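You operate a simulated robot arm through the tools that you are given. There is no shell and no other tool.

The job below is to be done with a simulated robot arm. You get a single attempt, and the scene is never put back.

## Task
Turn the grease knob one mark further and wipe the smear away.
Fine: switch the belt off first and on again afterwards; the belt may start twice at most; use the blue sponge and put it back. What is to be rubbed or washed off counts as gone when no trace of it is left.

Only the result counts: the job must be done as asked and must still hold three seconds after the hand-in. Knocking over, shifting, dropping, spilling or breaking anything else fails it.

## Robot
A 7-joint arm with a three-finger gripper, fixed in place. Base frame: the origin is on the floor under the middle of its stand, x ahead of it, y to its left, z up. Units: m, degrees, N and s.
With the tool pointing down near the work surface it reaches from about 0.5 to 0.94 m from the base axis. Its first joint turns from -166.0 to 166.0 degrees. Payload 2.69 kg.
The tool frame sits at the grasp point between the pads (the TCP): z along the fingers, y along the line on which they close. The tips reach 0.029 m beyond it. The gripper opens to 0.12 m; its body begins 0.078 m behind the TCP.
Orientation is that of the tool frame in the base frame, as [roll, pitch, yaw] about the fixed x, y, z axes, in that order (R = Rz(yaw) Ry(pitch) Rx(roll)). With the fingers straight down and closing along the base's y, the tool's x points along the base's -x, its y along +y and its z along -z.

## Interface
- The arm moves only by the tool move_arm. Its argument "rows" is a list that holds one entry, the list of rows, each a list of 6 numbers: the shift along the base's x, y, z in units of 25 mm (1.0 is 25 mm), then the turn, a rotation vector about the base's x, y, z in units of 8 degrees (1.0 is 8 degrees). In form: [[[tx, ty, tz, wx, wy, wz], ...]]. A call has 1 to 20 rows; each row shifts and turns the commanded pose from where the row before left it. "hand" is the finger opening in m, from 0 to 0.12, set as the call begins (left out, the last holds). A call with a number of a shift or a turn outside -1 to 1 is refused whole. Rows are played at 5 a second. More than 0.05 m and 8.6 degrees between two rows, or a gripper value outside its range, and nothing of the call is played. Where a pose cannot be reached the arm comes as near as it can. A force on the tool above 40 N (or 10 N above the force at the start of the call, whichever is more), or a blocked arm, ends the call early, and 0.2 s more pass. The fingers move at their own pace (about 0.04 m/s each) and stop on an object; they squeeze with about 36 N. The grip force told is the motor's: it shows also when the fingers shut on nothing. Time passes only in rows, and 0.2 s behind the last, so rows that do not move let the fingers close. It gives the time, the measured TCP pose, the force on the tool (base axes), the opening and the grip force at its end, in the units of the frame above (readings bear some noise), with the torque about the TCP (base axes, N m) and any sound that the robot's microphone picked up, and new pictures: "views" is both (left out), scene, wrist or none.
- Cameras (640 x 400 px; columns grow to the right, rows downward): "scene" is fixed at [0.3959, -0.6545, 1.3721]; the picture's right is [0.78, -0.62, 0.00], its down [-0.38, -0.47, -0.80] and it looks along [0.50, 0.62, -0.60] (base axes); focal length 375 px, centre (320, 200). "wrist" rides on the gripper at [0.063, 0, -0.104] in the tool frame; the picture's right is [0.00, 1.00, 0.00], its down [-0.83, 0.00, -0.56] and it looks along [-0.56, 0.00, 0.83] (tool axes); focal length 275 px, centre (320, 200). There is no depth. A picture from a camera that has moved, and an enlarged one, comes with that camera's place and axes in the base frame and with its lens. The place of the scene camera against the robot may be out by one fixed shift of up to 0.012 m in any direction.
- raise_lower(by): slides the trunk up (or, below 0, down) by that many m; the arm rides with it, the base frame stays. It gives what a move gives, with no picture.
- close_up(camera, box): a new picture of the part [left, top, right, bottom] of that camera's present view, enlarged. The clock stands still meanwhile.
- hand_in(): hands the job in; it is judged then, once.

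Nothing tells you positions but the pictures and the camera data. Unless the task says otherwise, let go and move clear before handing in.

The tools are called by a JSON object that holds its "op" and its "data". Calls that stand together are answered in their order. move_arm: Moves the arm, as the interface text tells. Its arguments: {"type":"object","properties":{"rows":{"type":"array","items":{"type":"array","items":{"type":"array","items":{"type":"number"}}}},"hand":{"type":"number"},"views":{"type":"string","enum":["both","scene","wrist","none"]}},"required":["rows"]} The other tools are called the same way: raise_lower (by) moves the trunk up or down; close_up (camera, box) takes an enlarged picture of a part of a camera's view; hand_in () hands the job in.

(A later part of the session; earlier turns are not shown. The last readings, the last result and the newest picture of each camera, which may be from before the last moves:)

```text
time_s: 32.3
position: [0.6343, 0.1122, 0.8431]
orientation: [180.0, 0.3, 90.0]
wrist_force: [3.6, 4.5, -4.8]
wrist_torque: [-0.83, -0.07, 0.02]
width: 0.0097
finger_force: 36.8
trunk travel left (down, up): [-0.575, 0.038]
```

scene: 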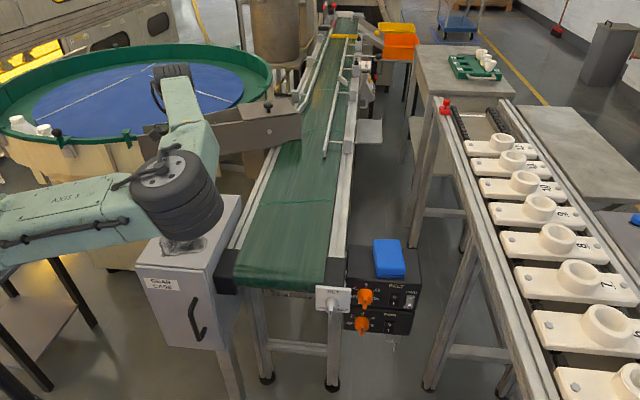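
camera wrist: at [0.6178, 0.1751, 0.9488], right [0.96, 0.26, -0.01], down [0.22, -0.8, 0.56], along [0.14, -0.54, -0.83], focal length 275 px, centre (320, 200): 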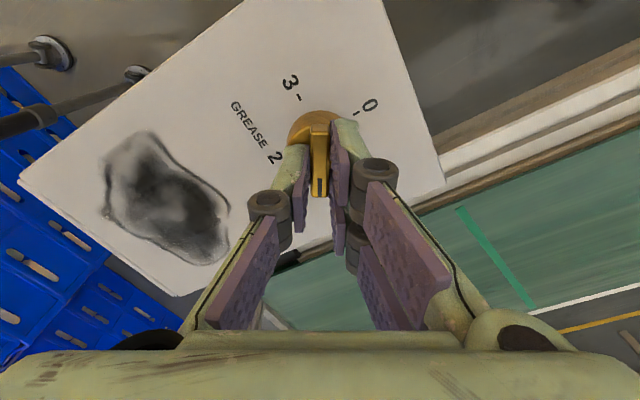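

Forces are low and I'm at yaw 90 (halfway). Continuing.

{"op": "move_arm", "data": {"rows": [[[0, 0, 0, 0, 0, -0.9375], [0, 0, 0, 0, 0, -0.9375], [0, 0, 0, 0, 0, -0.9375]]], "views": "none"}}

```text
time_s: 33.1
position: [0.6335, 0.1132, 0.8434]
orientation: [-180.0, 0.0, 67.4]
wrist_force: [9.7, 2.7, 6.6]
wrist_torque: [-0.98, 0.15, 0.0]
width: 0.0094
finger_force: 37.3
trunk travel left (down, up): [-0.575, 0.038]
```

{"op": "move_arm", "data": {"rows": [[[0.04, 0, 0, 0, 0, -0.9375], [0.02, 0, 0, 0, 0, -0.9375], [0, 0, 0, 0, 0, -0.9375]]], "views": "wrist"}}

{"op": "close_up", "data": {"camera": "wrist", "box": [240, 60, 400, 200]}}

```text
time_s: 33.9
position: [0.6332, 0.113, 0.8446]
orientation: [-179.9, 0.1, 45.0]
wrist_force: [-1.2, 0.8, 11.4]
wrist_torque: [0.33, -0.34, -0.01]
width: 0.0096
finger_force: 37.3
trunk travel left (down, up): [-0.575, 0.038]
camera wrist: at [0.677, 0.159, 0.9489], right [0.71, -0.7, 0.0], down [-0.58, -0.59, 0.56], along [-0.39, -0.4, -0.83], focal length 275 px, centre (320, 200)
```

wrist: 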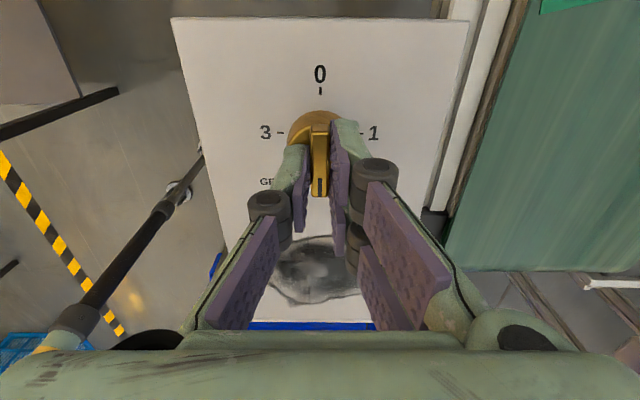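

```text
2.86 times, centred on (320, 130) of wrist
camera zoom: at [0.677, 0.159, 0.9489], right [0.71, -0.7, 0.0], down [-0.58, -0.59, 0.56], along [-0.39, -0.4, -0.83], focal length 786 px, centre (320, 400)
```

zoom: 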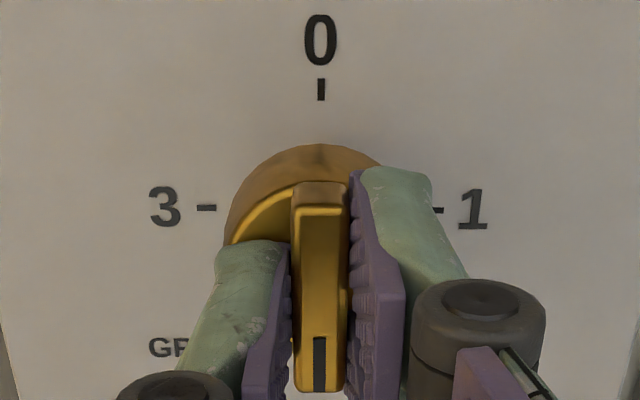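

The pointer now points at 2 (yaw exactly 45°). I'm releasing and rising straight up to verify.

{"op": "move_arm", "data": {"rows": [[[0, 0, 0, 0, 0, 0], [0, 0, 0, 0, 0, 0], [0, 0, 0, 0, 0, 0], [0, 0, 0.6, 0, 0, 0], [0, 0, 0.9, 0, 0, 0], [0, 0, 0.9, 0, 0, 0], [0, 0, 0.9, 0, 0, 0]]], "hand": 0.05, "views": "both"}}

{"op": "close_up", "data": {"camera": "wrist", "box": [220, 30, 420, 190]}}

```text
time_s: 35.5
position: [0.6331, 0.1122, 0.9258]
orientation: [-179.9, 0.1, 45.2]
wrist_force: [1.0, -0.2, -0.3]
wrist_torque: [0.0, 0.04, 0.01]
width: 0.0498
finger_force: 0.1
trunk travel left (down, up): [-0.575, 0.038]
camera wrist: at [0.6775, 0.1579, 1.0309], right [0.71, -0.7, 0.0], down [-0.58, -0.59, 0.56], along [-0.39, -0.4, -0.83], focal length 275 px, centre (320, 200)
```

scene: 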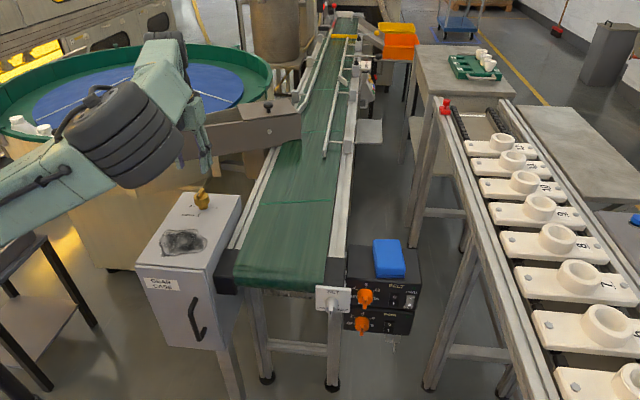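
wrist: 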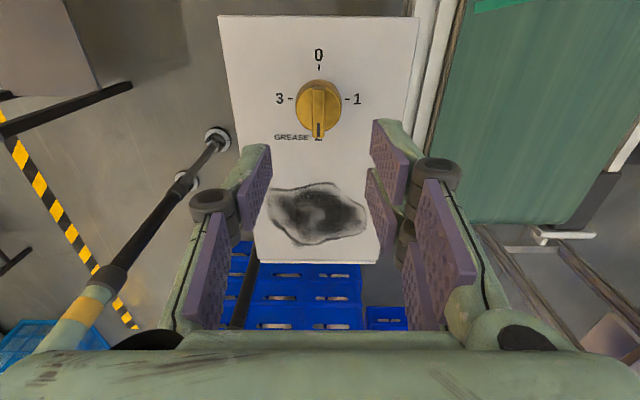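

```text
2.50 times, centred on (320, 110) of wrist
camera zoom: at [0.6775, 0.1579, 1.0309], right [0.71, -0.7, 0.0], down [-0.58, -0.59, 0.56], along [-0.39, -0.4, -0.83], focal length 688 px, centre (320, 425)
```

zoom: 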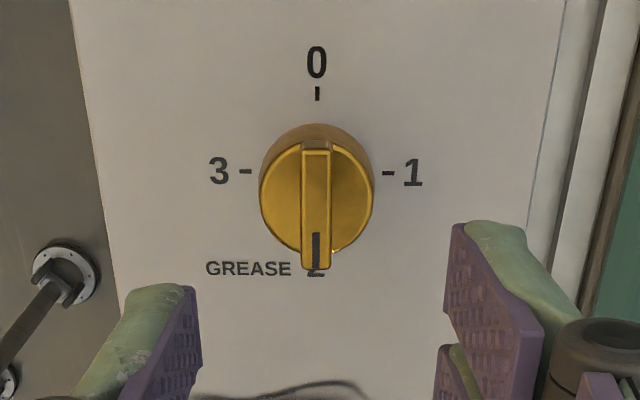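

The knob is confirmed at mark 2. The smear sits around (0.541, 0.023), about 9×11 cm, on the plate at z≈0.78. Next I'll go over to the sponge, staying high, with the hand open.

{"op": "move_arm", "data": {"rows": [[[0.2, 0, 0.9, 0, 0, 0], [0.4, -0.5, 0.9, 0, 0, 0], [0.62, -0.9, 0.5, 0, 0, 0], [0.62, -0.9, 0.5, 0, 0, 0], [0.62, -0.9, 0, 0, 0, 0], [0.62, -0.9, 0, 0, 0, 0], [0.62, -0.9, 0, 0, 0, 0], [0.62, -0.9, 0, 0, 0, 0], [0.62, -0.9, 0, 0, 0, 0], [0.62, -0.9, 0, 0, 0, 0], [0.62, -0.9, 0, 0, 0, 0.2], [0.62, -0.9, 0, 0, 0, 0.2], [0.62, -0.9, 0, 0, 0, 0.2], [0.62, -0.9, 0, 0, 0, 0.1]]], "hand": 0.12, "views": "both"}}

```text
time_s: 38.5
position: [0.8345, -0.1691, 0.9942]
orientation: [-179.9, 0.2, 50.9]
wrist_force: [0.3, -0.2, -0.6]
wrist_torque: [0.03, -0.04, -0.01]
width: 0.12
finger_force: 0.1
trunk travel left (down, up): [-0.575, 0.038]
camera wrist: at [0.8734, -0.1191, 1.1], right [0.78, -0.63, 0.0], down [-0.52, -0.65, 0.56], along [-0.35, -0.43, -0.83], focal length 275 px, centre (320, 200)
```

scene: 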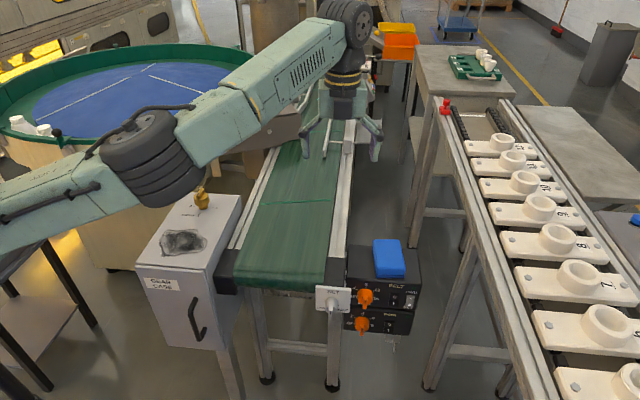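
wrist: 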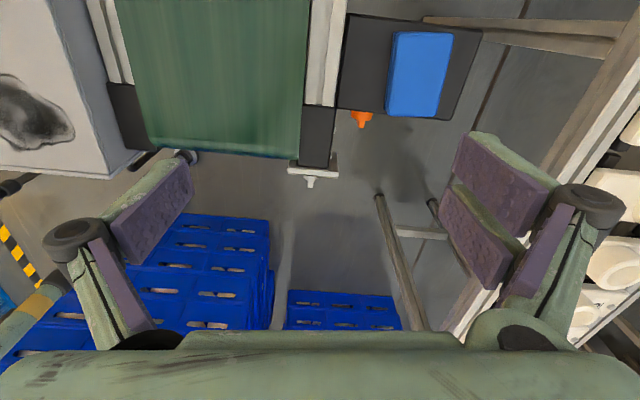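

The sponge is visible from above now. I'll zoom in to measure its place and orientation precisely.

{"op": "close_up", "data": {"camera": "wrist", "box": [330, 0, 490, 140]}}

{"op": "close_up", "data": {"camera": "scene", "box": [360, 225, 430, 290]}}

```text
2.86 times, centred on (410, 70) of wrist
camera zoom: at [0.8734, -0.1191, 1.1], right [0.78, -0.63, 0.0], down [-0.52, -0.65, 0.56], along [-0.35, -0.43, -0.83], focal length 786 px, centre (63, 571)
```

zoom: 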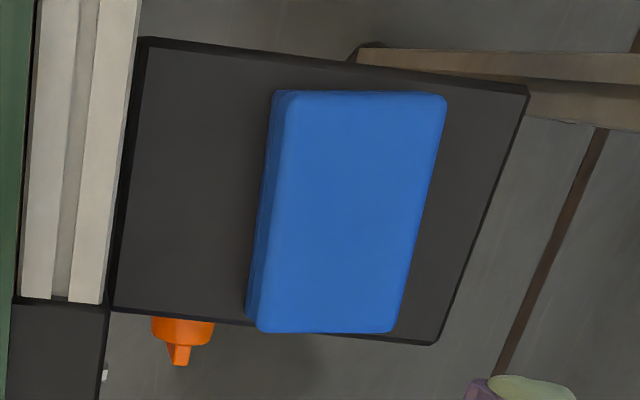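

```text
6.15 times, centred on (395, 258) of scene
camera zoom: at [0.3959, -0.6545, 1.3721], right [0.78, -0.62, 0.0], down [-0.38, -0.47, -0.8], along [0.5, 0.62, -0.6], focal length 2308 px, centre (-142, -154)
```

zoom: 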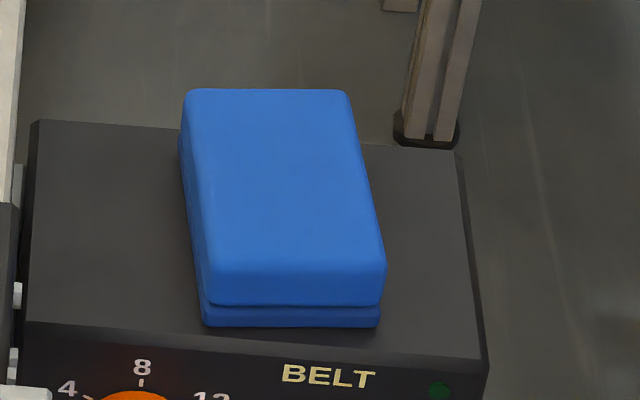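

The sponge measures about 0.065×0.10 m, centered at (0.930, -0.2566), long axis at azimuth 50.7°, top z≈0.71. I'm moving above it to see if the reach holds with the tool straight down.

{"op": "move_arm", "data": {"rows": [[[0.64, -0.58, -0.3, 0, 0, 0], [0.64, -0.58, -0.3, 0, 0, 0], [0.64, -0.58, -0.3, 0, 0, 0], [0.64, -0.58, -0.3, 0, 0, 0], [0.64, -0.58, -0.3, 0, 0, 0], [0.62, -0.6, -0.3, 0, 0, 0]]], "views": "both"}}

```text
time_s: 39.9
position: [0.8829, -0.2399, 0.9447]
orientation: [-180.0, 0.1, 50.8]
wrist_force: [-0.3, -0.2, 0.4]
wrist_torque: [-0.03, 0.01, 0.0]
width: 0.1199
finger_force: 0.1
out of reach, approached as far as the arm can: row 4, 5, 6
trunk travel left (down, up): [-0.575, 0.038]
camera wrist: at [0.9212, -0.1899, 1.0504], right [0.78, -0.63, 0.0], down [-0.52, -0.65, 0.56], along [-0.35, -0.43, -0.83], focal length 275 px, centre (320, 200)
```

scene: 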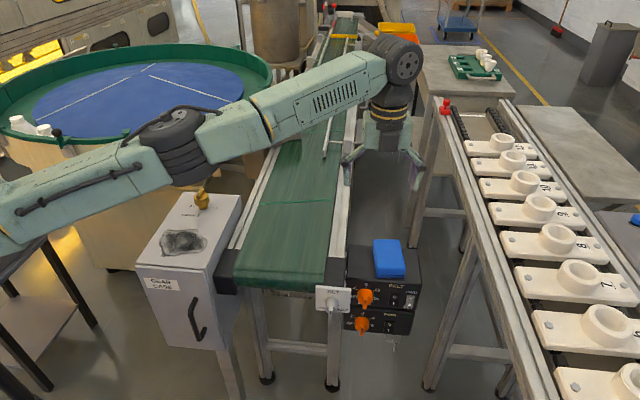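
wrist: 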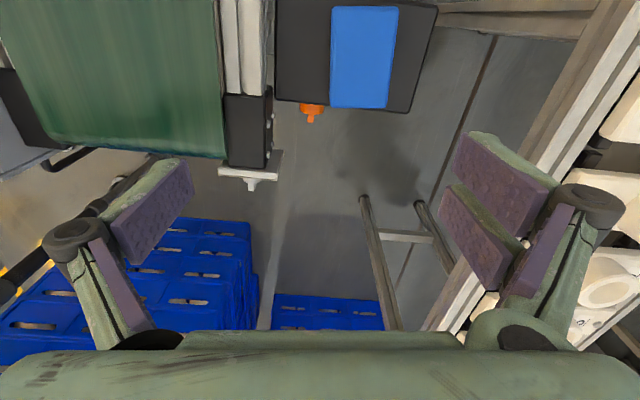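

Straight down, the reach ends at r≈0.915 here. Lower down the arm reaches further, and an 8° outward lean covers the rest, so I'm descending with that lean and the fingers at 9 cm so they stay clear of the rail.

{"op": "move_arm", "data": {"rows": [[[0, 0, -0.8, -0.053, -0.193, 0], [0, 0, -0.8, -0.053, -0.193, 0], [0.3, -0.1, -0.7, -0.053, -0.193, 0], [0.3, -0.1, -0.7, -0.053, -0.193, 0], [0, 0, 0, -0.053, -0.193, 0]]], "hand": 0.09, "views": "both"}}

```text
time_s: 41.1
position: [0.8961, -0.2458, 0.8702]
orientation: [172.7, -3.0, 50.9]
wrist_force: [-0.2, 0.4, 0.3]
wrist_torque: [-0.02, 0.01, 0.0]
width: 0.0902
finger_force: 0.1
trunk travel left (down, up): [-0.575, 0.038]
camera wrist: at [0.9211, -0.1924, 0.9784], right [0.77, -0.63, 0.13], down [-0.59, -0.63, 0.51], along [-0.24, -0.46, -0.85], focal length 275 px, centre (320, 200)
```

scene: 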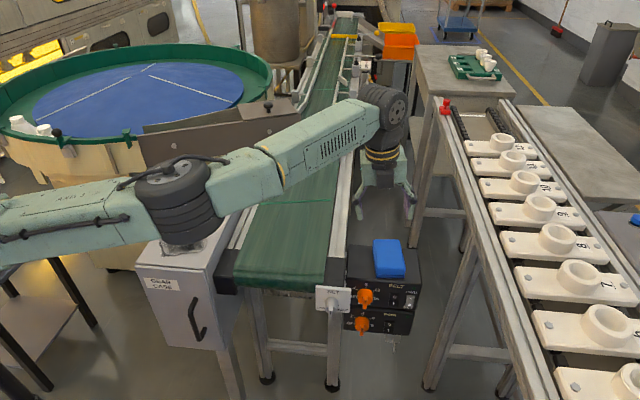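
wrist: 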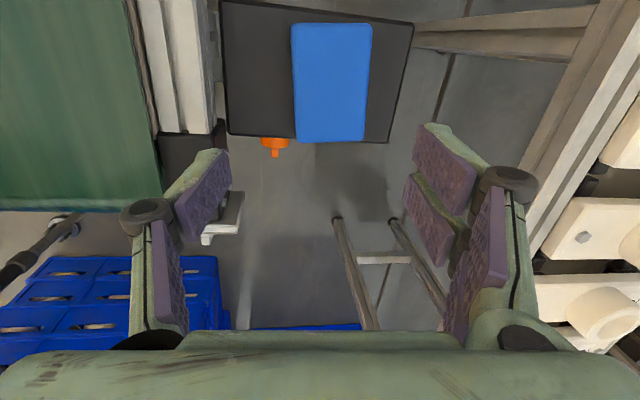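

The arm is tracking again without hitting the limit. I'm continuing toward a point above the sponge at z≈0.79.

{"op": "move_arm", "data": {"rows": [[[0.2, -0.06, -0.8, 0, 0, 0], [0.36, -0.11, -0.8, 0, 0, 0], [0.36, -0.11, -0.8, 0, 0, 0], [0.36, -0.12, -0.8, 0, 0, 0]]], "views": "both"}}

{"op": "close_up", "data": {"camera": "wrist", "box": [140, 20, 480, 260]}}

```text
time_s: 42.1
position: [0.929, -0.2571, 0.7894]
orientation: [172.8, -3.0, 51.0]
wrist_force: [1.1, 0.3, 0.2]
wrist_torque: [-0.01, 0.02, -0.03]
width: 0.0897
finger_force: 0.1
trunk travel left (down, up): [-0.575, 0.038]
camera wrist: at [0.9538, -0.2023, 0.8978], right [0.77, -0.63, 0.13], down [-0.59, -0.63, 0.51], along [-0.24, -0.46, -0.85], focal length 275 px, centre (320, 200)
```

scene: 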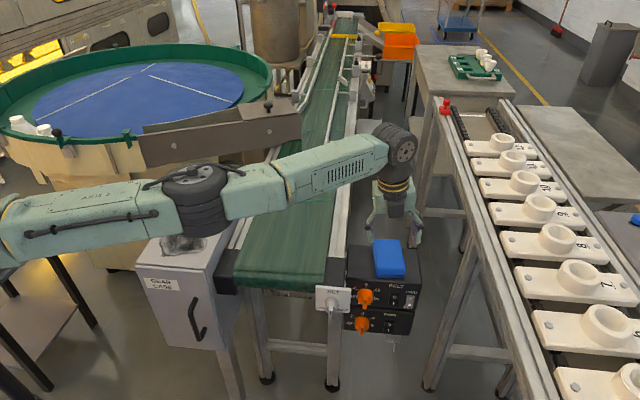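
wrist: 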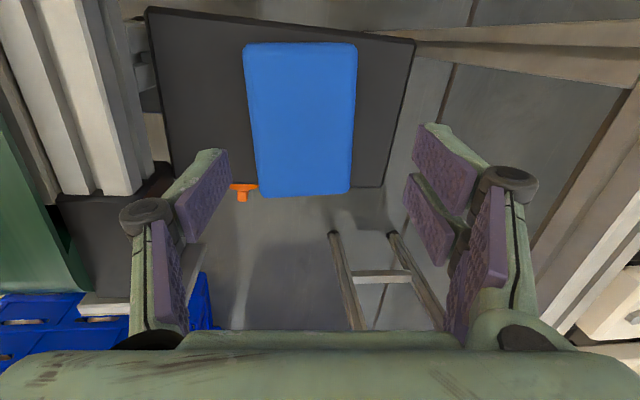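

```text
1.67 times, centred on (310, 140) of wrist
camera zoom: at [0.9538, -0.2023, 0.8978], right [0.77, -0.63, 0.13], down [-0.59, -0.63, 0.51], along [-0.24, -0.46, -0.85], focal length 459 px, centre (337, 300)
```

zoom: 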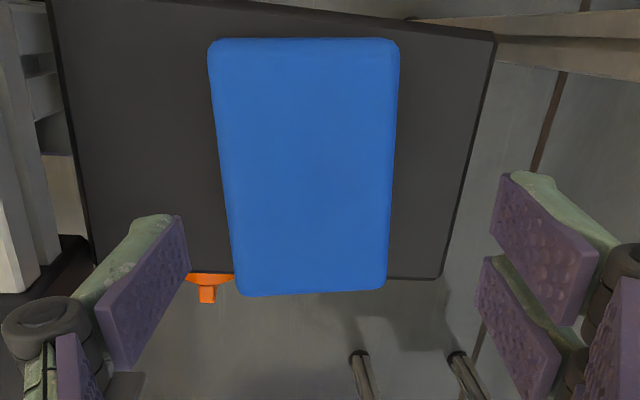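

The sponge is centered between the fingers within a few mm, and its top is about z 0.716. I'm descending to grasp height with a small centering correction.

{"op": "move_arm", "data": {"rows": [[[-0.04, 0.08, -0.75, 0, 0, 0], [-0.04, 0.08, -0.75, 0, 0, 0], [0, 0, -0.6, 0, 0, 0], [0, 0, -0.6, 0, 0, 0]]], "views": "both"}}

{"op": "close_up", "data": {"camera": "wrist", "box": [120, 60, 460, 280]}}

{"op": "close_up", "data": {"camera": "scene", "box": [330, 190, 450, 320]}}

```text
time_s: 43.1
position: [0.9269, -0.2524, 0.7235]
orientation: [172.8, -3.1, 51.0]
wrist_force: [0.1, -0.3, -0.1]
wrist_torque: [0.01, 0.02, -0.02]
width: 0.09
finger_force: 0.2
trunk travel left (down, up): [-0.575, 0.038]
camera wrist: at [0.9514, -0.1979, 0.8305], right [0.77, -0.63, 0.13], down [-0.59, -0.63, 0.51], along [-0.24, -0.46, -0.85], focal length 275 px, centre (320, 200)
```

scene: 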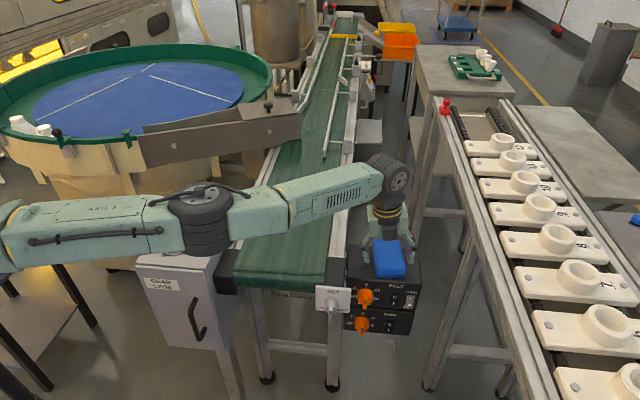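
wrist: 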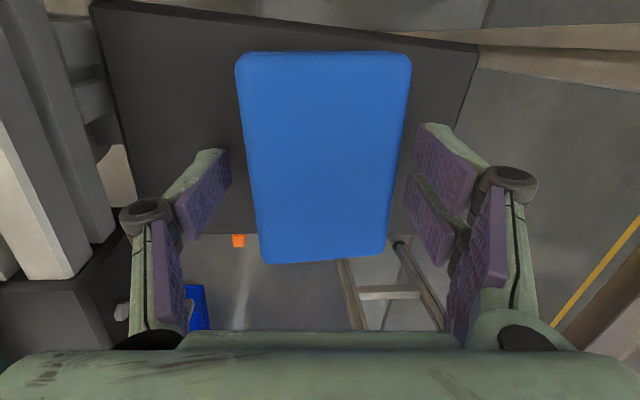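

```text
1.82 times, centred on (290, 170) of wrist
camera zoom: at [0.9514, -0.1979, 0.8305], right [0.77, -0.63, 0.13], down [-0.59, -0.63, 0.51], along [-0.24, -0.46, -0.85], focal length 500 px, centre (374, 254)
```

zoom: 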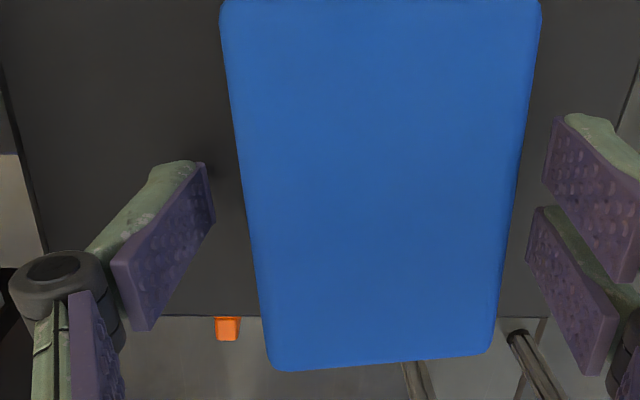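

```text
3.08 times, centred on (390, 255) of scene
camera zoom: at [0.3959, -0.6545, 1.3721], right [0.78, -0.62, 0.0], down [-0.38, -0.47, -0.8], along [0.5, 0.62, -0.6], focal length 1154 px, centre (105, 31)
```

zoom: 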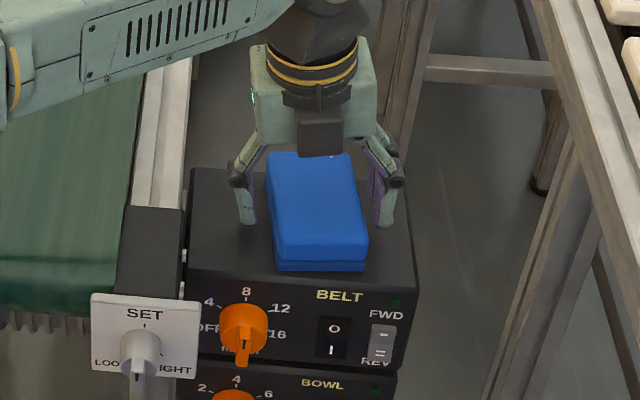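

Both sides have clearance of 6–8 mm. I'm going down another 9 mm and closing on the sponge.

{"op": "move_arm", "data": {"rows": [[[0, 0, -0.38, 0, 0, 0], [0, 0, 0, 0, 0, 0]]], "views": "none"}}

{"op": "move_arm", "data": {"rows": [[[0, 0, 0, 0, 0, 0], [0, 0, 0, 0, 0, 0], [0, 0, 0, 0, 0, 0], [0, 0, 0, 0, 0, 0]]], "hand": 0.055, "views": "both"}}

```text
time_s: 43.7
position: [0.9265, -0.25, 0.7134]
orientation: [172.9, -3.1, 51.0]
wrist_force: [-0.2, 0.6, 0.2]
wrist_torque: [-0.01, 0.04, 0.01]
width: 0.0902
finger_force: 0.0
trunk travel left (down, up): [-0.575, 0.038]
```

```text
time_s: 44.7
position: [0.9263, -0.251, 0.7164]
orientation: [172.7, -3.0, 51.0]
wrist_force: [-3.0, 4.4, 15.0]
wrist_torque: [0.45, 0.59, -0.1]
width: 0.069
finger_force: 35.8
trunk travel left (down, up): [-0.575, 0.038]
camera wrist: at [0.9505, -0.1972, 0.8244], right [0.77, -0.63, 0.13], down [-0.59, -0.63, 0.51], along [-0.24, -0.46, -0.85], focal length 275 px, centre (320, 200)
```

scene: 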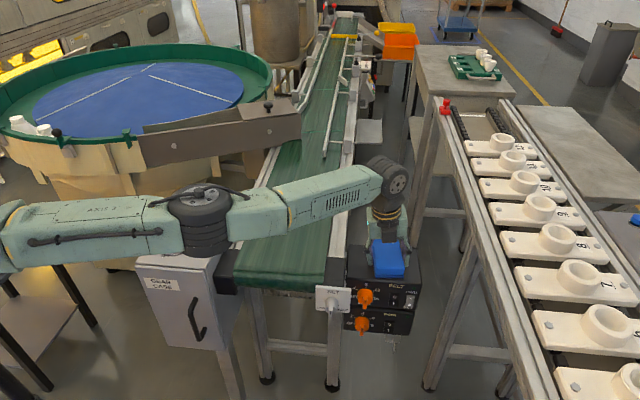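
wrist: 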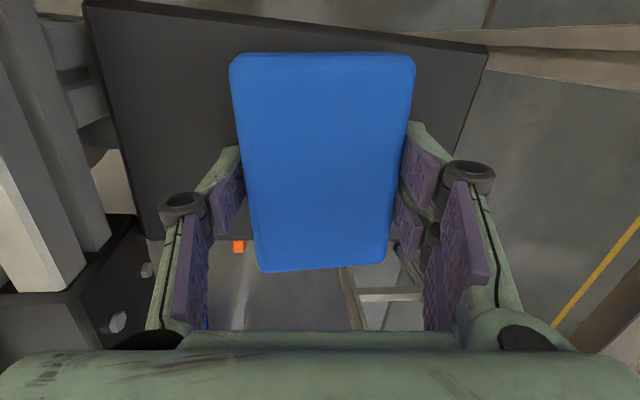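

The sponge is gripped at 69 mm width. There's about 15 N of upward load from pressing on the box, so I'm lifting gently and looking.

{"op": "move_arm", "data": {"rows": [[[0, 0, 0.3, 0, 0, 0], [0, 0, 0.5, 0, 0, 0], [0, 0, 0.8, 0, 0, 0], [0, 0, 0.8, 0, 0, 0]]], "views": "both"}}

{"op": "close_up", "data": {"camera": "scene", "box": [330, 170, 450, 300]}}

{"op": "close_up", "data": {"camera": "wrist", "box": [150, 30, 490, 300]}}

```text
time_s: 45.7
position: [0.9272, -0.2521, 0.7737]
orientation: [172.7, -2.9, 51.0]
wrist_force: [0.0, 0.9, -0.9]
wrist_torque: [0.01, 0.0, -0.02]
width: 0.069
finger_force: 35.0
trunk travel left (down, up): [-0.575, 0.038]
camera wrist: at [0.9514, -0.1986, 0.8828], right [0.77, -0.63, 0.13], down [-0.59, -0.63, 0.51], along [-0.24, -0.46, -0.85], focal length 275 px, centre (320, 200)
```

scene: 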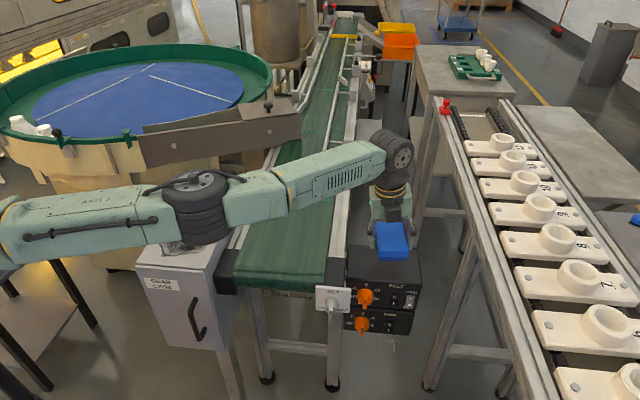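
wrist: 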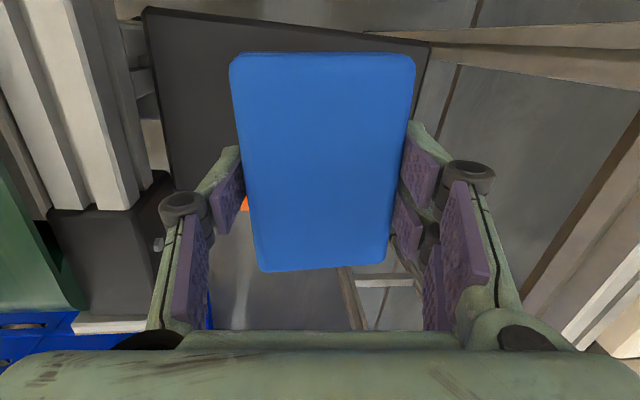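

```text
3.08 times, centred on (390, 235) of scene
camera zoom: at [0.3959, -0.6545, 1.3721], right [0.78, -0.62, 0.0], down [-0.38, -0.47, -0.8], along [0.5, 0.62, -0.6], focal length 1154 px, centre (105, 92)
```

zoom: 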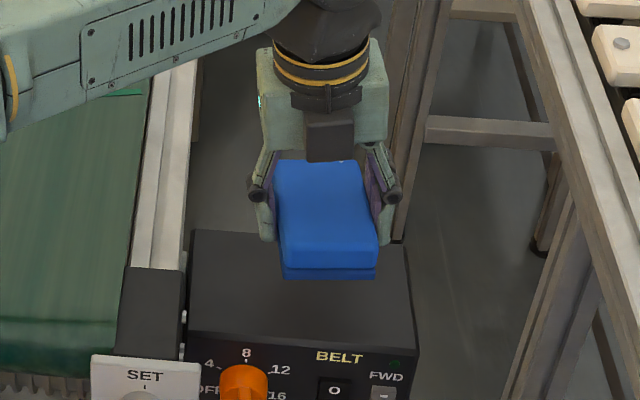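

```text
1.48 times, centred on (320, 165) of wrist
camera zoom: at [0.9514, -0.1986, 0.8828], right [0.77, -0.63, 0.13], down [-0.59, -0.63, 0.51], along [-0.24, -0.46, -0.85], focal length 408 px, centre (320, 252)
```

zoom: 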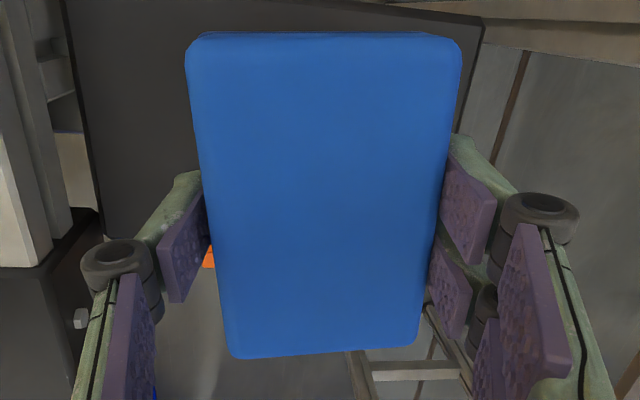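

The sponge is held firmly and still level. I'm lifting it clear and carrying it high across to above the smear.

{"op": "move_arm", "data": {"rows": [[[-0.28, -0.28, 0.9, 0, 0, 0], [-0.28, -0.28, 0.9, 0, 0, 0], [-0.28, -0.28, 0.9, 0, 0, 0], [-0.5, 0.2, 0.9, 0, 0, 0], [-0.5, 0.2, 0.9, 0, 0, 0], [-0.9, 0.8, 0.3, 0, 0, 0], [-0.9, 0.8, 0.3, 0, 0, 0], [-0.9, 0.8, 0.3, 0, 0, 0], [-0.9, 0.8, 0.3, 0, 0, 0], [-0.9, 0.8, 0.3, 0, 0, 0], [-0.9, 0.8, 0.3, 0, 0, 0], [-0.9, 0.8, 0.3, 0, 0, 0]]], "views": "both"}}

```text
time_s: 48.3
position: [0.7223, -0.1223, 0.9391]
orientation: [172.8, -3.0, 51.0]
wrist_force: [-0.1, 0.2, 0.3]
wrist_torque: [0.03, 0.03, 0.02]
width: 0.0688
finger_force: 36.3
trunk travel left (down, up): [-0.575, 0.038]
camera wrist: at [0.7467, -0.0689, 1.0478], right [0.77, -0.63, 0.13], down [-0.59, -0.63, 0.51], along [-0.24, -0.46, -0.85], focal length 275 px, centre (320, 200)
```

scene: 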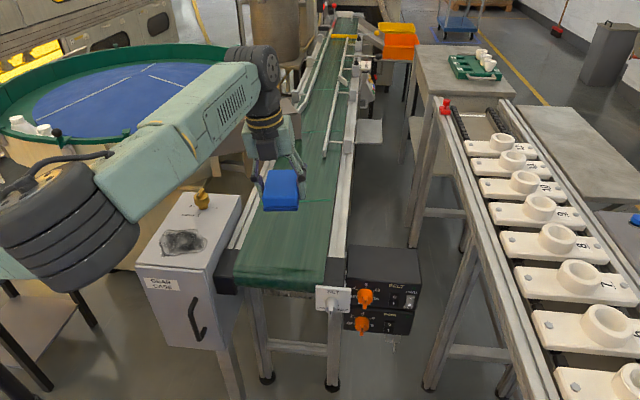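
wrist: 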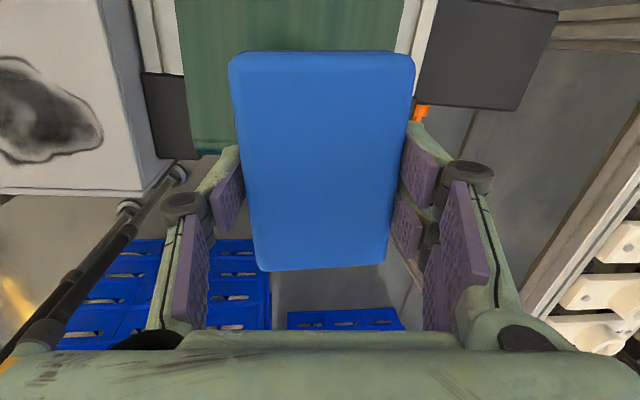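

The sponge is over the belt and the view is clear. Moving on to above the smear.

{"op": "move_arm", "data": {"rows": [[[-0.8, 0.7, -0.1, 0, 0, -0.1], [-0.8, 0.7, -0.1, 0, 0, -0.1], [-0.8, 0.7, -0.1, 0, 0, -0.1], [-0.8, 0.7, -0.1, 0, 0, -0.1], [-0.8, 0.7, -0.1, 0, 0, -0.1], [-0.8, 0.7, -0.1, 0, 0, -0.1], [-0.8, 0.7, -0.1, 0, 0, -0.1]]], "views": "both"}}

```text
time_s: 49.9
position: [0.5831, -0.0001, 0.9208]
orientation: [172.8, -2.9, 45.5]
wrist_force: [0.3, 0.0, -0.1]
wrist_torque: [0.01, 0.02, 0.02]
width: 0.0685
finger_force: 36.4
trunk travel left (down, up): [-0.575, 0.038]
camera wrist: at [0.6119, 0.0509, 1.0292], right [0.7, -0.7, 0.13], down [-0.65, -0.57, 0.51], along [-0.28, -0.44, -0.85], focal length 275 px, centre (320, 200)
```

scene: 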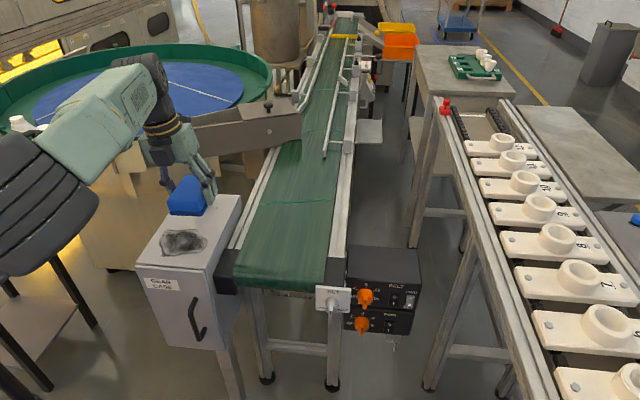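
wrist: 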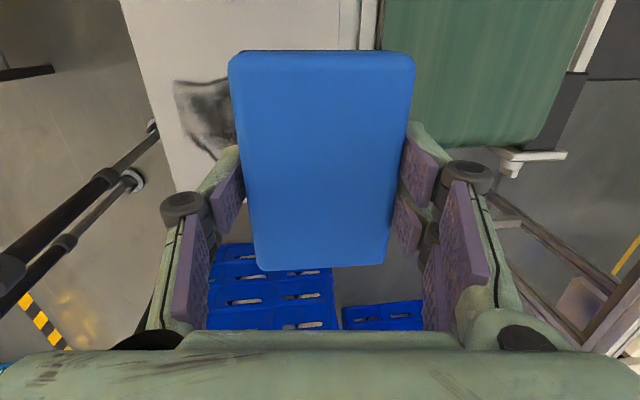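

The sponge is aligned with the case. I'm lowering it to just above the plate at the belt-side end of the smear.

{"op": "move_arm", "data": {"rows": [[[-0.113, -0.027, -0.76, 0, 0, 0], [-0.113, -0.027, -0.76, 0, 0, 0], [-0.113, -0.027, -0.76, 0, 0, 0], [-0.113, -0.027, -0.76, 0, 0, 0], [-0.113, -0.027, -0.76, 0, 0, 0]]], "views": "both"}}

{"op": "close_up", "data": {"camera": "scene", "box": [120, 150, 260, 290]}}

```text
time_s: 51.1
position: [0.5687, -0.0047, 0.8268]
orientation: [172.8, -3.0, 45.3]
wrist_force: [0.2, -0.3, -0.2]
wrist_torque: [0.0, -0.02, 0.02]
width: 0.0681
finger_force: 36.2
trunk travel left (down, up): [-0.575, 0.038]
camera wrist: at [0.5992, 0.0476, 0.9351], right [0.7, -0.7, 0.13], down [-0.65, -0.57, 0.51], along [-0.28, -0.44, -0.85], focal length 275 px, centre (320, 200)
```

scene: 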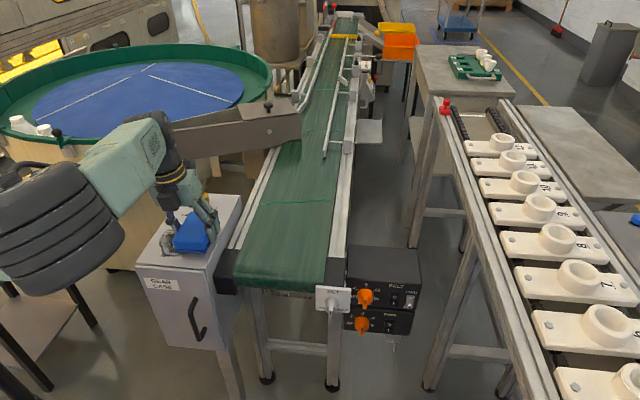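
wrist: 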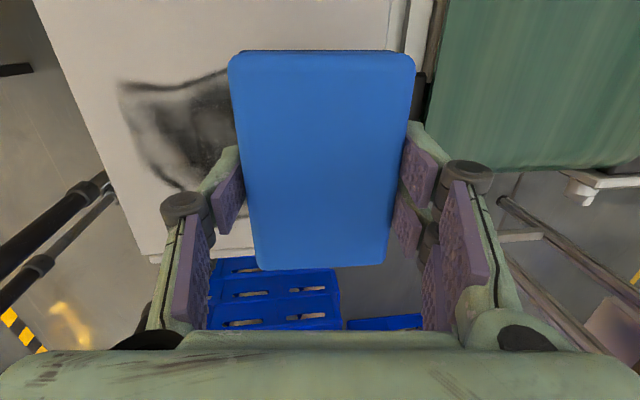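

```text
2.86 times, centred on (190, 220) of scene
camera zoom: at [0.3959, -0.6545, 1.3721], right [0.78, -0.62, 0.0], down [-0.38, -0.47, -0.8], along [0.5, 0.62, -0.6], focal length 1072 px, centre (691, 143)
```

zoom: 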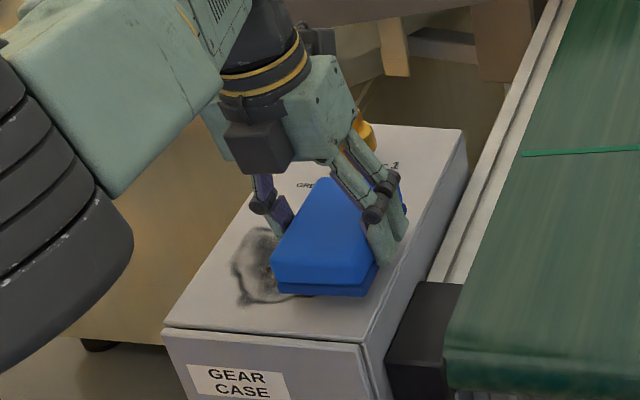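

The sponge is about 18 mm above the plate. I'm lowering gently to find contact.

{"op": "move_arm", "data": {"rows": [[[0, 0, -0.2, 0, 0, 0], [0, 0, -0.2, 0, 0, 0], [0, 0, -0.16, 0, 0, 0]]], "views": "none"}}

{"op": "move_arm", "data": {"rows": [[[0, 0, -0.12, 0, 0, 0]]], "views": "none"}}

{"op": "move_arm", "data": {"rows": [[[0, 0, -0.08, 0, 0, 0]]], "views": "none"}}

```text
time_s: 51.9
position: [0.5693, -0.0039, 0.8125]
orientation: [172.8, -3.0, 45.5]
wrist_force: [-1.0, 0.3, 3.0]
wrist_torque: [0.01, 0.12, 0.06]
width: 0.0677
finger_force: 36.2
trunk travel left (down, up): [-0.575, 0.038]
```

```text
time_s: 52.3
position: [0.57, -0.0034, 0.8122]
orientation: [172.5, -3.4, 45.5]
wrist_force: [-2.7, 1.1, 35.8]
wrist_torque: [0.52, 1.18, 0.05]
width: 0.0677
finger_force: 36.3
trunk travel left (down, up): [-0.575, 0.038]
```

```text
time_s: 52.7
position: [0.5701, -0.0031, 0.812]
orientation: [172.5, -3.4, 45.5]
wrist_force: [-8.9, -2.3, 29.9]
wrist_torque: [0.49, 1.15, 0.27]
width: 0.0684
finger_force: 35.9
trunk travel left (down, up): [-0.575, 0.038]
stopped in row 1: the force on the tool passed its limit at 46 N (the readings are from after the stop); the commanded pose is now the measured one
```

Contact is at TCP z≈0.812, and it is stiff. I'm backing off about 2 mm to get a lighter pressing force.

{"op": "move_arm", "data": {"rows": [[[0, 0, 0.08, 0, 0, 0], [0, 0, 0, 0, 0, 0]]], "views": "none"}}

```text
time_s: 53.3
position: [0.5698, -0.0044, 0.8115]
orientation: [172.6, -3.3, 45.4]
wrist_force: [-5.9, 0.5, 13.2]
wrist_torque: [0.32, 0.49, 0.11]
width: 0.0683
finger_force: 35.8
trunk travel left (down, up): [-0.575, 0.038]
```

About 13 N is a good wiping pressure. I'm sweeping the first stroke toward the far side.

{"op": "move_arm", "data": {"rows": [[[-0.283, 0.283, 0, 0, 0, 0], [-0.283, 0.283, 0, 0, 0, 0], [-0.283, 0.283, 0, 0, 0, 0], [-0.283, 0.283, 0, 0, 0, 0]]], "views": "both"}}

```text
time_s: 54.3
position: [0.5406, 0.0237, 0.8116]
orientation: [172.5, -3.4, 45.4]
wrist_force: [10.2, -7.4, 20.4]
wrist_torque: [0.28, 0.15, -0.05]
width: 0.0681
finger_force: 35.8
trunk travel left (down, up): [-0.575, 0.038]
camera wrist: at [0.5713, 0.0758, 0.9198], right [0.7, -0.7, 0.13], down [-0.65, -0.57, 0.5], along [-0.28, -0.44, -0.85], focal length 275 px, centre (320, 200)
```

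scene: 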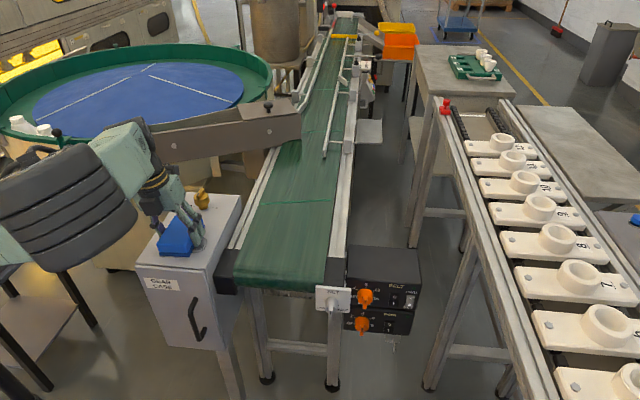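
wrist: 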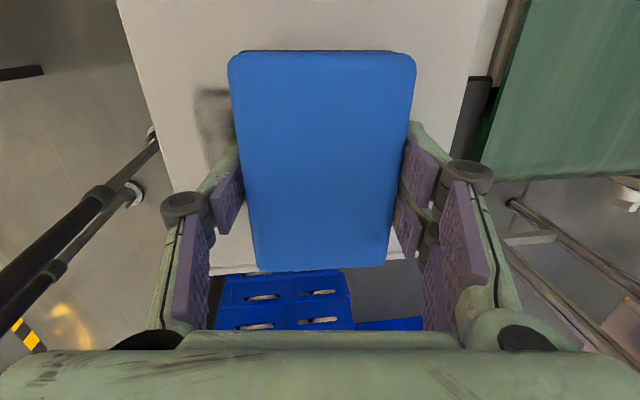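

The wiped area comes out clean. I'm continuing the stroke to the far edge.

{"op": "move_arm", "data": {"rows": [[[-0.283, 0.283, 0, 0, 0, 0], [-0.283, 0.283, 0, 0, 0, 0], [-0.283, 0.283, 0, 0, 0, 0], [-0.283, 0.283, 0, 0, 0, 0], [-0.1, 0.1, 0, 0, 0, 0]]], "views": "both"}}

{"op": "close_up", "data": {"camera": "scene", "box": [120, 150, 260, 290]}}

```text
time_s: 55.5
position: [0.5163, 0.0574, 0.812]
orientation: [173.1, -2.9, 45.4]
wrist_force: [0.9, -3.2, 7.3]
wrist_torque: [0.28, -0.1, -0.07]
width: 0.0683
finger_force: 35.9
out of reach, approached as far as the arm can: row 4
trunk travel left (down, up): [-0.575, 0.038]
camera wrist: at [0.5451, 0.1081, 0.9197], right [0.71, -0.7, 0.12], down [-0.65, -0.57, 0.51], along [-0.28, -0.44, -0.85], focal length 275 px, centre (320, 200)
```

scene: 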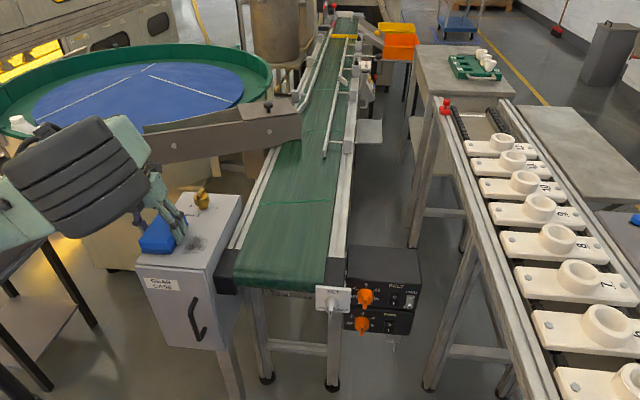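
wrist: 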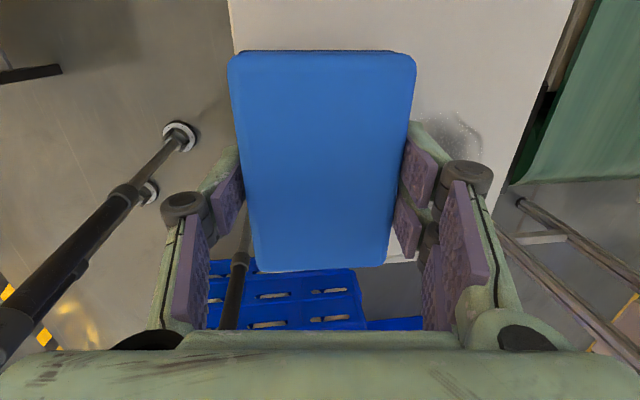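

```text
2.86 times, centred on (190, 220) of scene
camera zoom: at [0.3959, -0.6545, 1.3721], right [0.78, -0.62, 0.0], down [-0.38, -0.47, -0.8], along [0.5, 0.62, -0.6], focal length 1072 px, centre (691, 143)
```

zoom: 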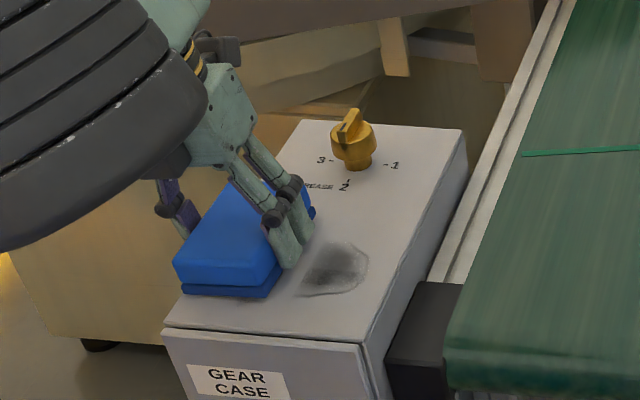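

The left part is covered, but the right side still shows a faint trace, and I'm near the arm's inner reach limit. I'll lift, lower the trunk 0.15 m so the near area is easier to reach, and continue.

{"op": "move_arm", "data": {"rows": [[[0, 0, 0.5, 0, 0, 0], [0, 0, 0.9, 0, 0, 0], [0.1, 0, 0.9, 0, 0, 0], [0.1, 0, 0.9, 0, 0, 0], [0.1, 0, 0.9, 0, 0, 0], [0.1, 0, 0.9, 0, 0, 0], [0.1, 0, 0.9, 0, 0, 0], [0.1, 0, 0.9, 0, 0, 0]]], "views": "both"}}

{"op": "close_up", "data": {"camera": "scene", "box": [120, 190, 260, 290]}}

```text
time_s: 57.3
position: [0.5295, 0.0571, 0.9821]
orientation: [172.6, -3.3, 45.4]
wrist_force: [-0.5, -0.3, 0.2]
wrist_torque: [0.0, 0.01, -0.01]
width: 0.0676
finger_force: 36.4
trunk travel left (down, up): [-0.575, 0.038]
camera wrist: at [0.5588, 0.1083, 1.0901], right [0.7, -0.7, 0.13], down [-0.65, -0.57, 0.5], along [-0.28, -0.44, -0.85], focal length 275 px, centre (320, 200)
```

scene: 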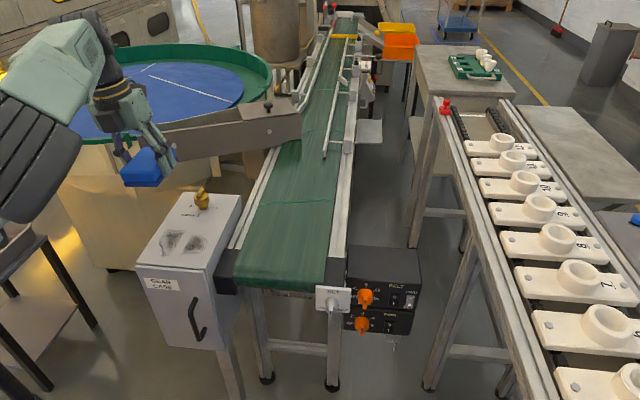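
wrist: 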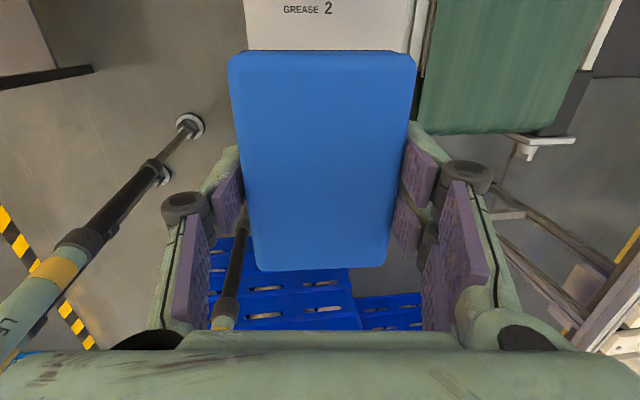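

```text
4.00 times, centred on (190, 240) of scene
camera zoom: at [0.3959, -0.6545, 1.3721], right [0.78, -0.62, 0.0], down [-0.38, -0.47, -0.8], along [0.5, 0.62, -0.6], focal length 1500 px, centre (840, 40)
```

zoom: 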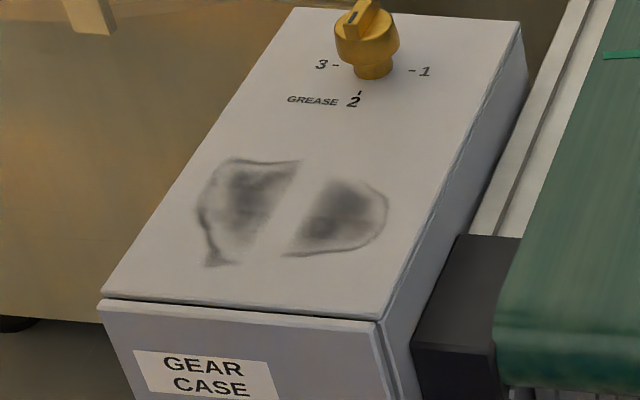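

A clean stripe appears where the sponge slid its full width, so removal depends on sliding distance and more back-and-forth strokes will finish it. I'm lowering the trunk first.

{"op": "raise_lower", "data": {"by": -0.15}}

```text
time_s: 59.1
position: [0.5308, 0.0581, 0.8317]
orientation: [172.6, -3.2, 45.4]
wrist_force: [0.7, -0.1, -1.5]
wrist_torque: [0.01, -0.01, -0.02]
width: 0.0674
finger_force: 35.9
trunk travel left (down, up): [-0.425, 0.188]
```

I'm positioning over the far part of the smear and making contact gently.

{"op": "move_arm", "data": {"rows": [[[-0.31, -0.14, 0, 0, 0, 0], [-0.31, -0.14, 0, 0, 0, 0], [0, 0, -0.35, 0, 0, 0], [0, 0, -0.3, 0, 0, 0]]], "views": "scene"}}

{"op": "move_arm", "data": {"rows": [[[0, 0, -0.1, 0, 0, 0]]], "views": "none"}}

```text
time_s: 60.1
position: [0.5136, 0.0511, 0.816]
orientation: [172.7, -3.3, 45.4]
wrist_force: [0.0, 0.3, 0.0]
wrist_torque: [0.01, 0.0, 0.02]
width: 0.0673
finger_force: 36.0
trunk travel left (down, up): [-0.425, 0.188]
```

scene: 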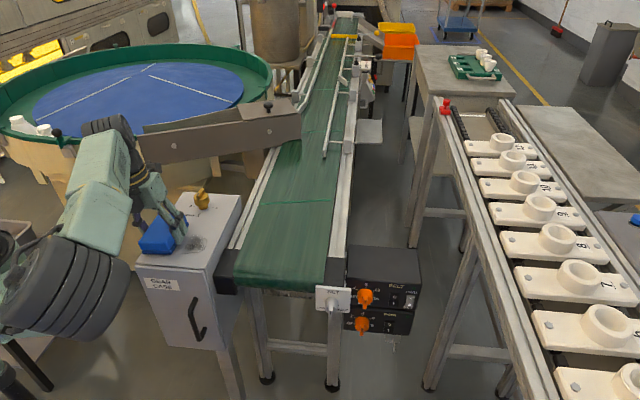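

```text
time_s: 60.5
position: [0.5159, 0.0501, 0.8133]
orientation: [172.7, -3.3, 45.4]
wrist_force: [-0.6, -0.6, 3.4]
wrist_torque: [-0.01, 0.18, 0.03]
width: 0.0669
finger_force: 35.7
trunk travel left (down, up): [-0.425, 0.188]
```

Light contact is made. I'm adding slight pressure and doing back-and-forth strokes along the case.

{"op": "move_arm", "data": {"rows": [[[0, 0, -0.04, 0, 0, 0], [-0.283, -0.283, 0, 0, 0, 0], [-0.283, -0.283, 0, 0, 0, 0], [0.283, 0.283, 0, 0, 0, 0], [0.283, 0.283, 0, 0, 0, 0], [0.283, 0.283, 0, 0, 0, 0], [0.283, 0.283, 0, 0, 0, 0]]], "views": "none"}}

```text
time_s: 62.1
position: [0.5284, 0.0647, 0.8127]
orientation: [172.6, -3.3, 45.4]
wrist_force: [-13.8, -10.5, 23.3]
wrist_torque: [-0.13, 1.23, 0.52]
width: 0.0674
finger_force: 35.8
trunk travel left (down, up): [-0.425, 0.188]
```

Good contact with 23 N normal force. I'm continuing strokes with a touch less pressure.

{"op": "move_arm", "data": {"rows": [[[-0.283, -0.283, 0.02, 0, 0, 0], [-0.283, -0.283, 0, 0, 0, 0], [-0.283, -0.283, 0, 0, 0, 0], [-0.283, -0.283, 0, 0, 0, 0], [0.283, 0.283, 0, 0, 0, 0], [0.283, 0.283, 0, 0, 0, 0], [0.283, 0.283, 0, 0, 0, 0], [0.283, 0.283, 0, 0, 0, 0], [-0.283, -0.283, 0, 0, 0, 0], [-0.283, -0.283, 0, 0, 0, 0]]], "views": "scene"}}

{"op": "close_up", "data": {"camera": "scene", "box": [120, 180, 260, 290]}}

```text
time_s: 64.3
position: [0.5141, 0.0501, 0.812]
orientation: [172.6, -3.4, 45.3]
wrist_force: [7.6, 7.7, 14.6]
wrist_torque: [0.36, 0.24, -0.28]
width: 0.0668
finger_force: 35.8
trunk travel left (down, up): [-0.425, 0.188]
```

scene: 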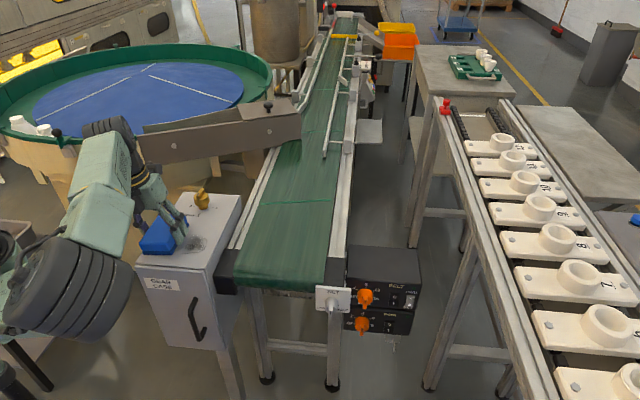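

```text
3.64 times, centred on (190, 235) of scene
camera zoom: at [0.3959, -0.6545, 1.3721], right [0.78, -0.62, 0.0], down [-0.38, -0.47, -0.8], along [0.5, 0.62, -0.6], focal length 1364 px, centre (793, 73)
```

zoom: 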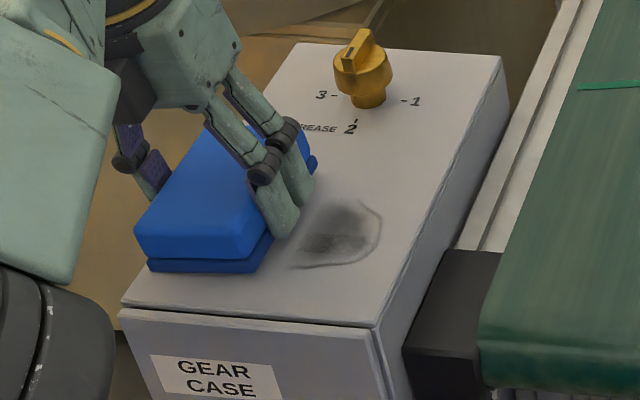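

The left part should be clean. I'm sweeping across to the belt side and stroking there.

{"op": "move_arm", "data": {"rows": [[[0.283, -0.283, 0, 0, 0, 0], [0.283, -0.283, 0, 0, 0, 0], [0.283, -0.283, 0, 0, 0, 0], [0.283, -0.283, 0, 0, 0, 0], [0.283, -0.283, 0, 0, 0, 0], [0.283, -0.283, 0, 0, 0, 0], [0.283, -0.283, 0, 0, 0, 0], [0.2, -0.2, 0, 0, 0, 0]]], "views": "scene"}}

{"op": "close_up", "data": {"camera": "scene", "box": [120, 180, 260, 290]}}

```text
time_s: 66.1
position: [0.5683, -0.005, 0.8133]
orientation: [172.5, -3.2, 45.4]
wrist_force: [-3.5, 4.6, 7.0]
wrist_torque: [0.29, 0.18, 0.01]
width: 0.0671
finger_force: 36.0
trunk travel left (down, up): [-0.425, 0.188]
```

scene: 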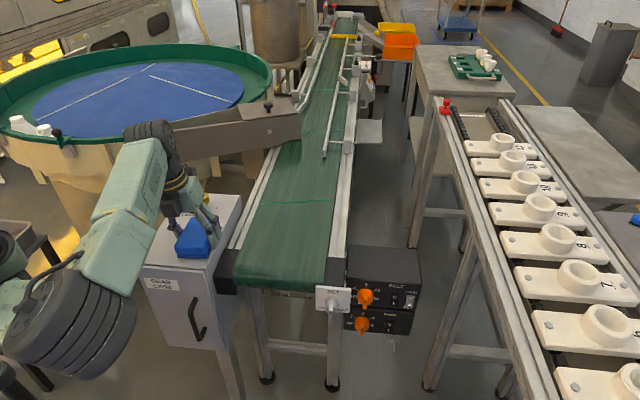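

```text
3.64 times, centred on (190, 235) of scene
camera zoom: at [0.3959, -0.6545, 1.3721], right [0.78, -0.62, 0.0], down [-0.38, -0.47, -0.8], along [0.5, 0.62, -0.6], focal length 1364 px, centre (793, 73)
```

zoom: 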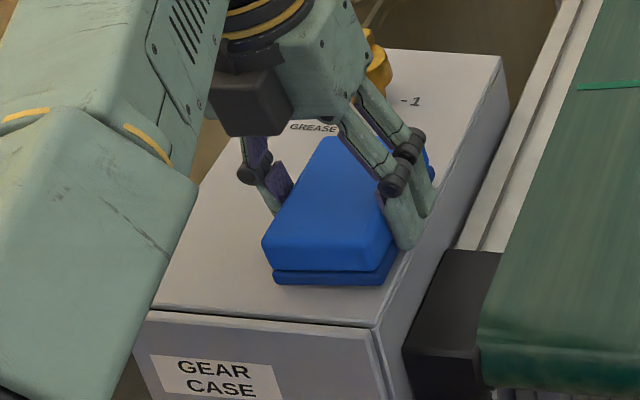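

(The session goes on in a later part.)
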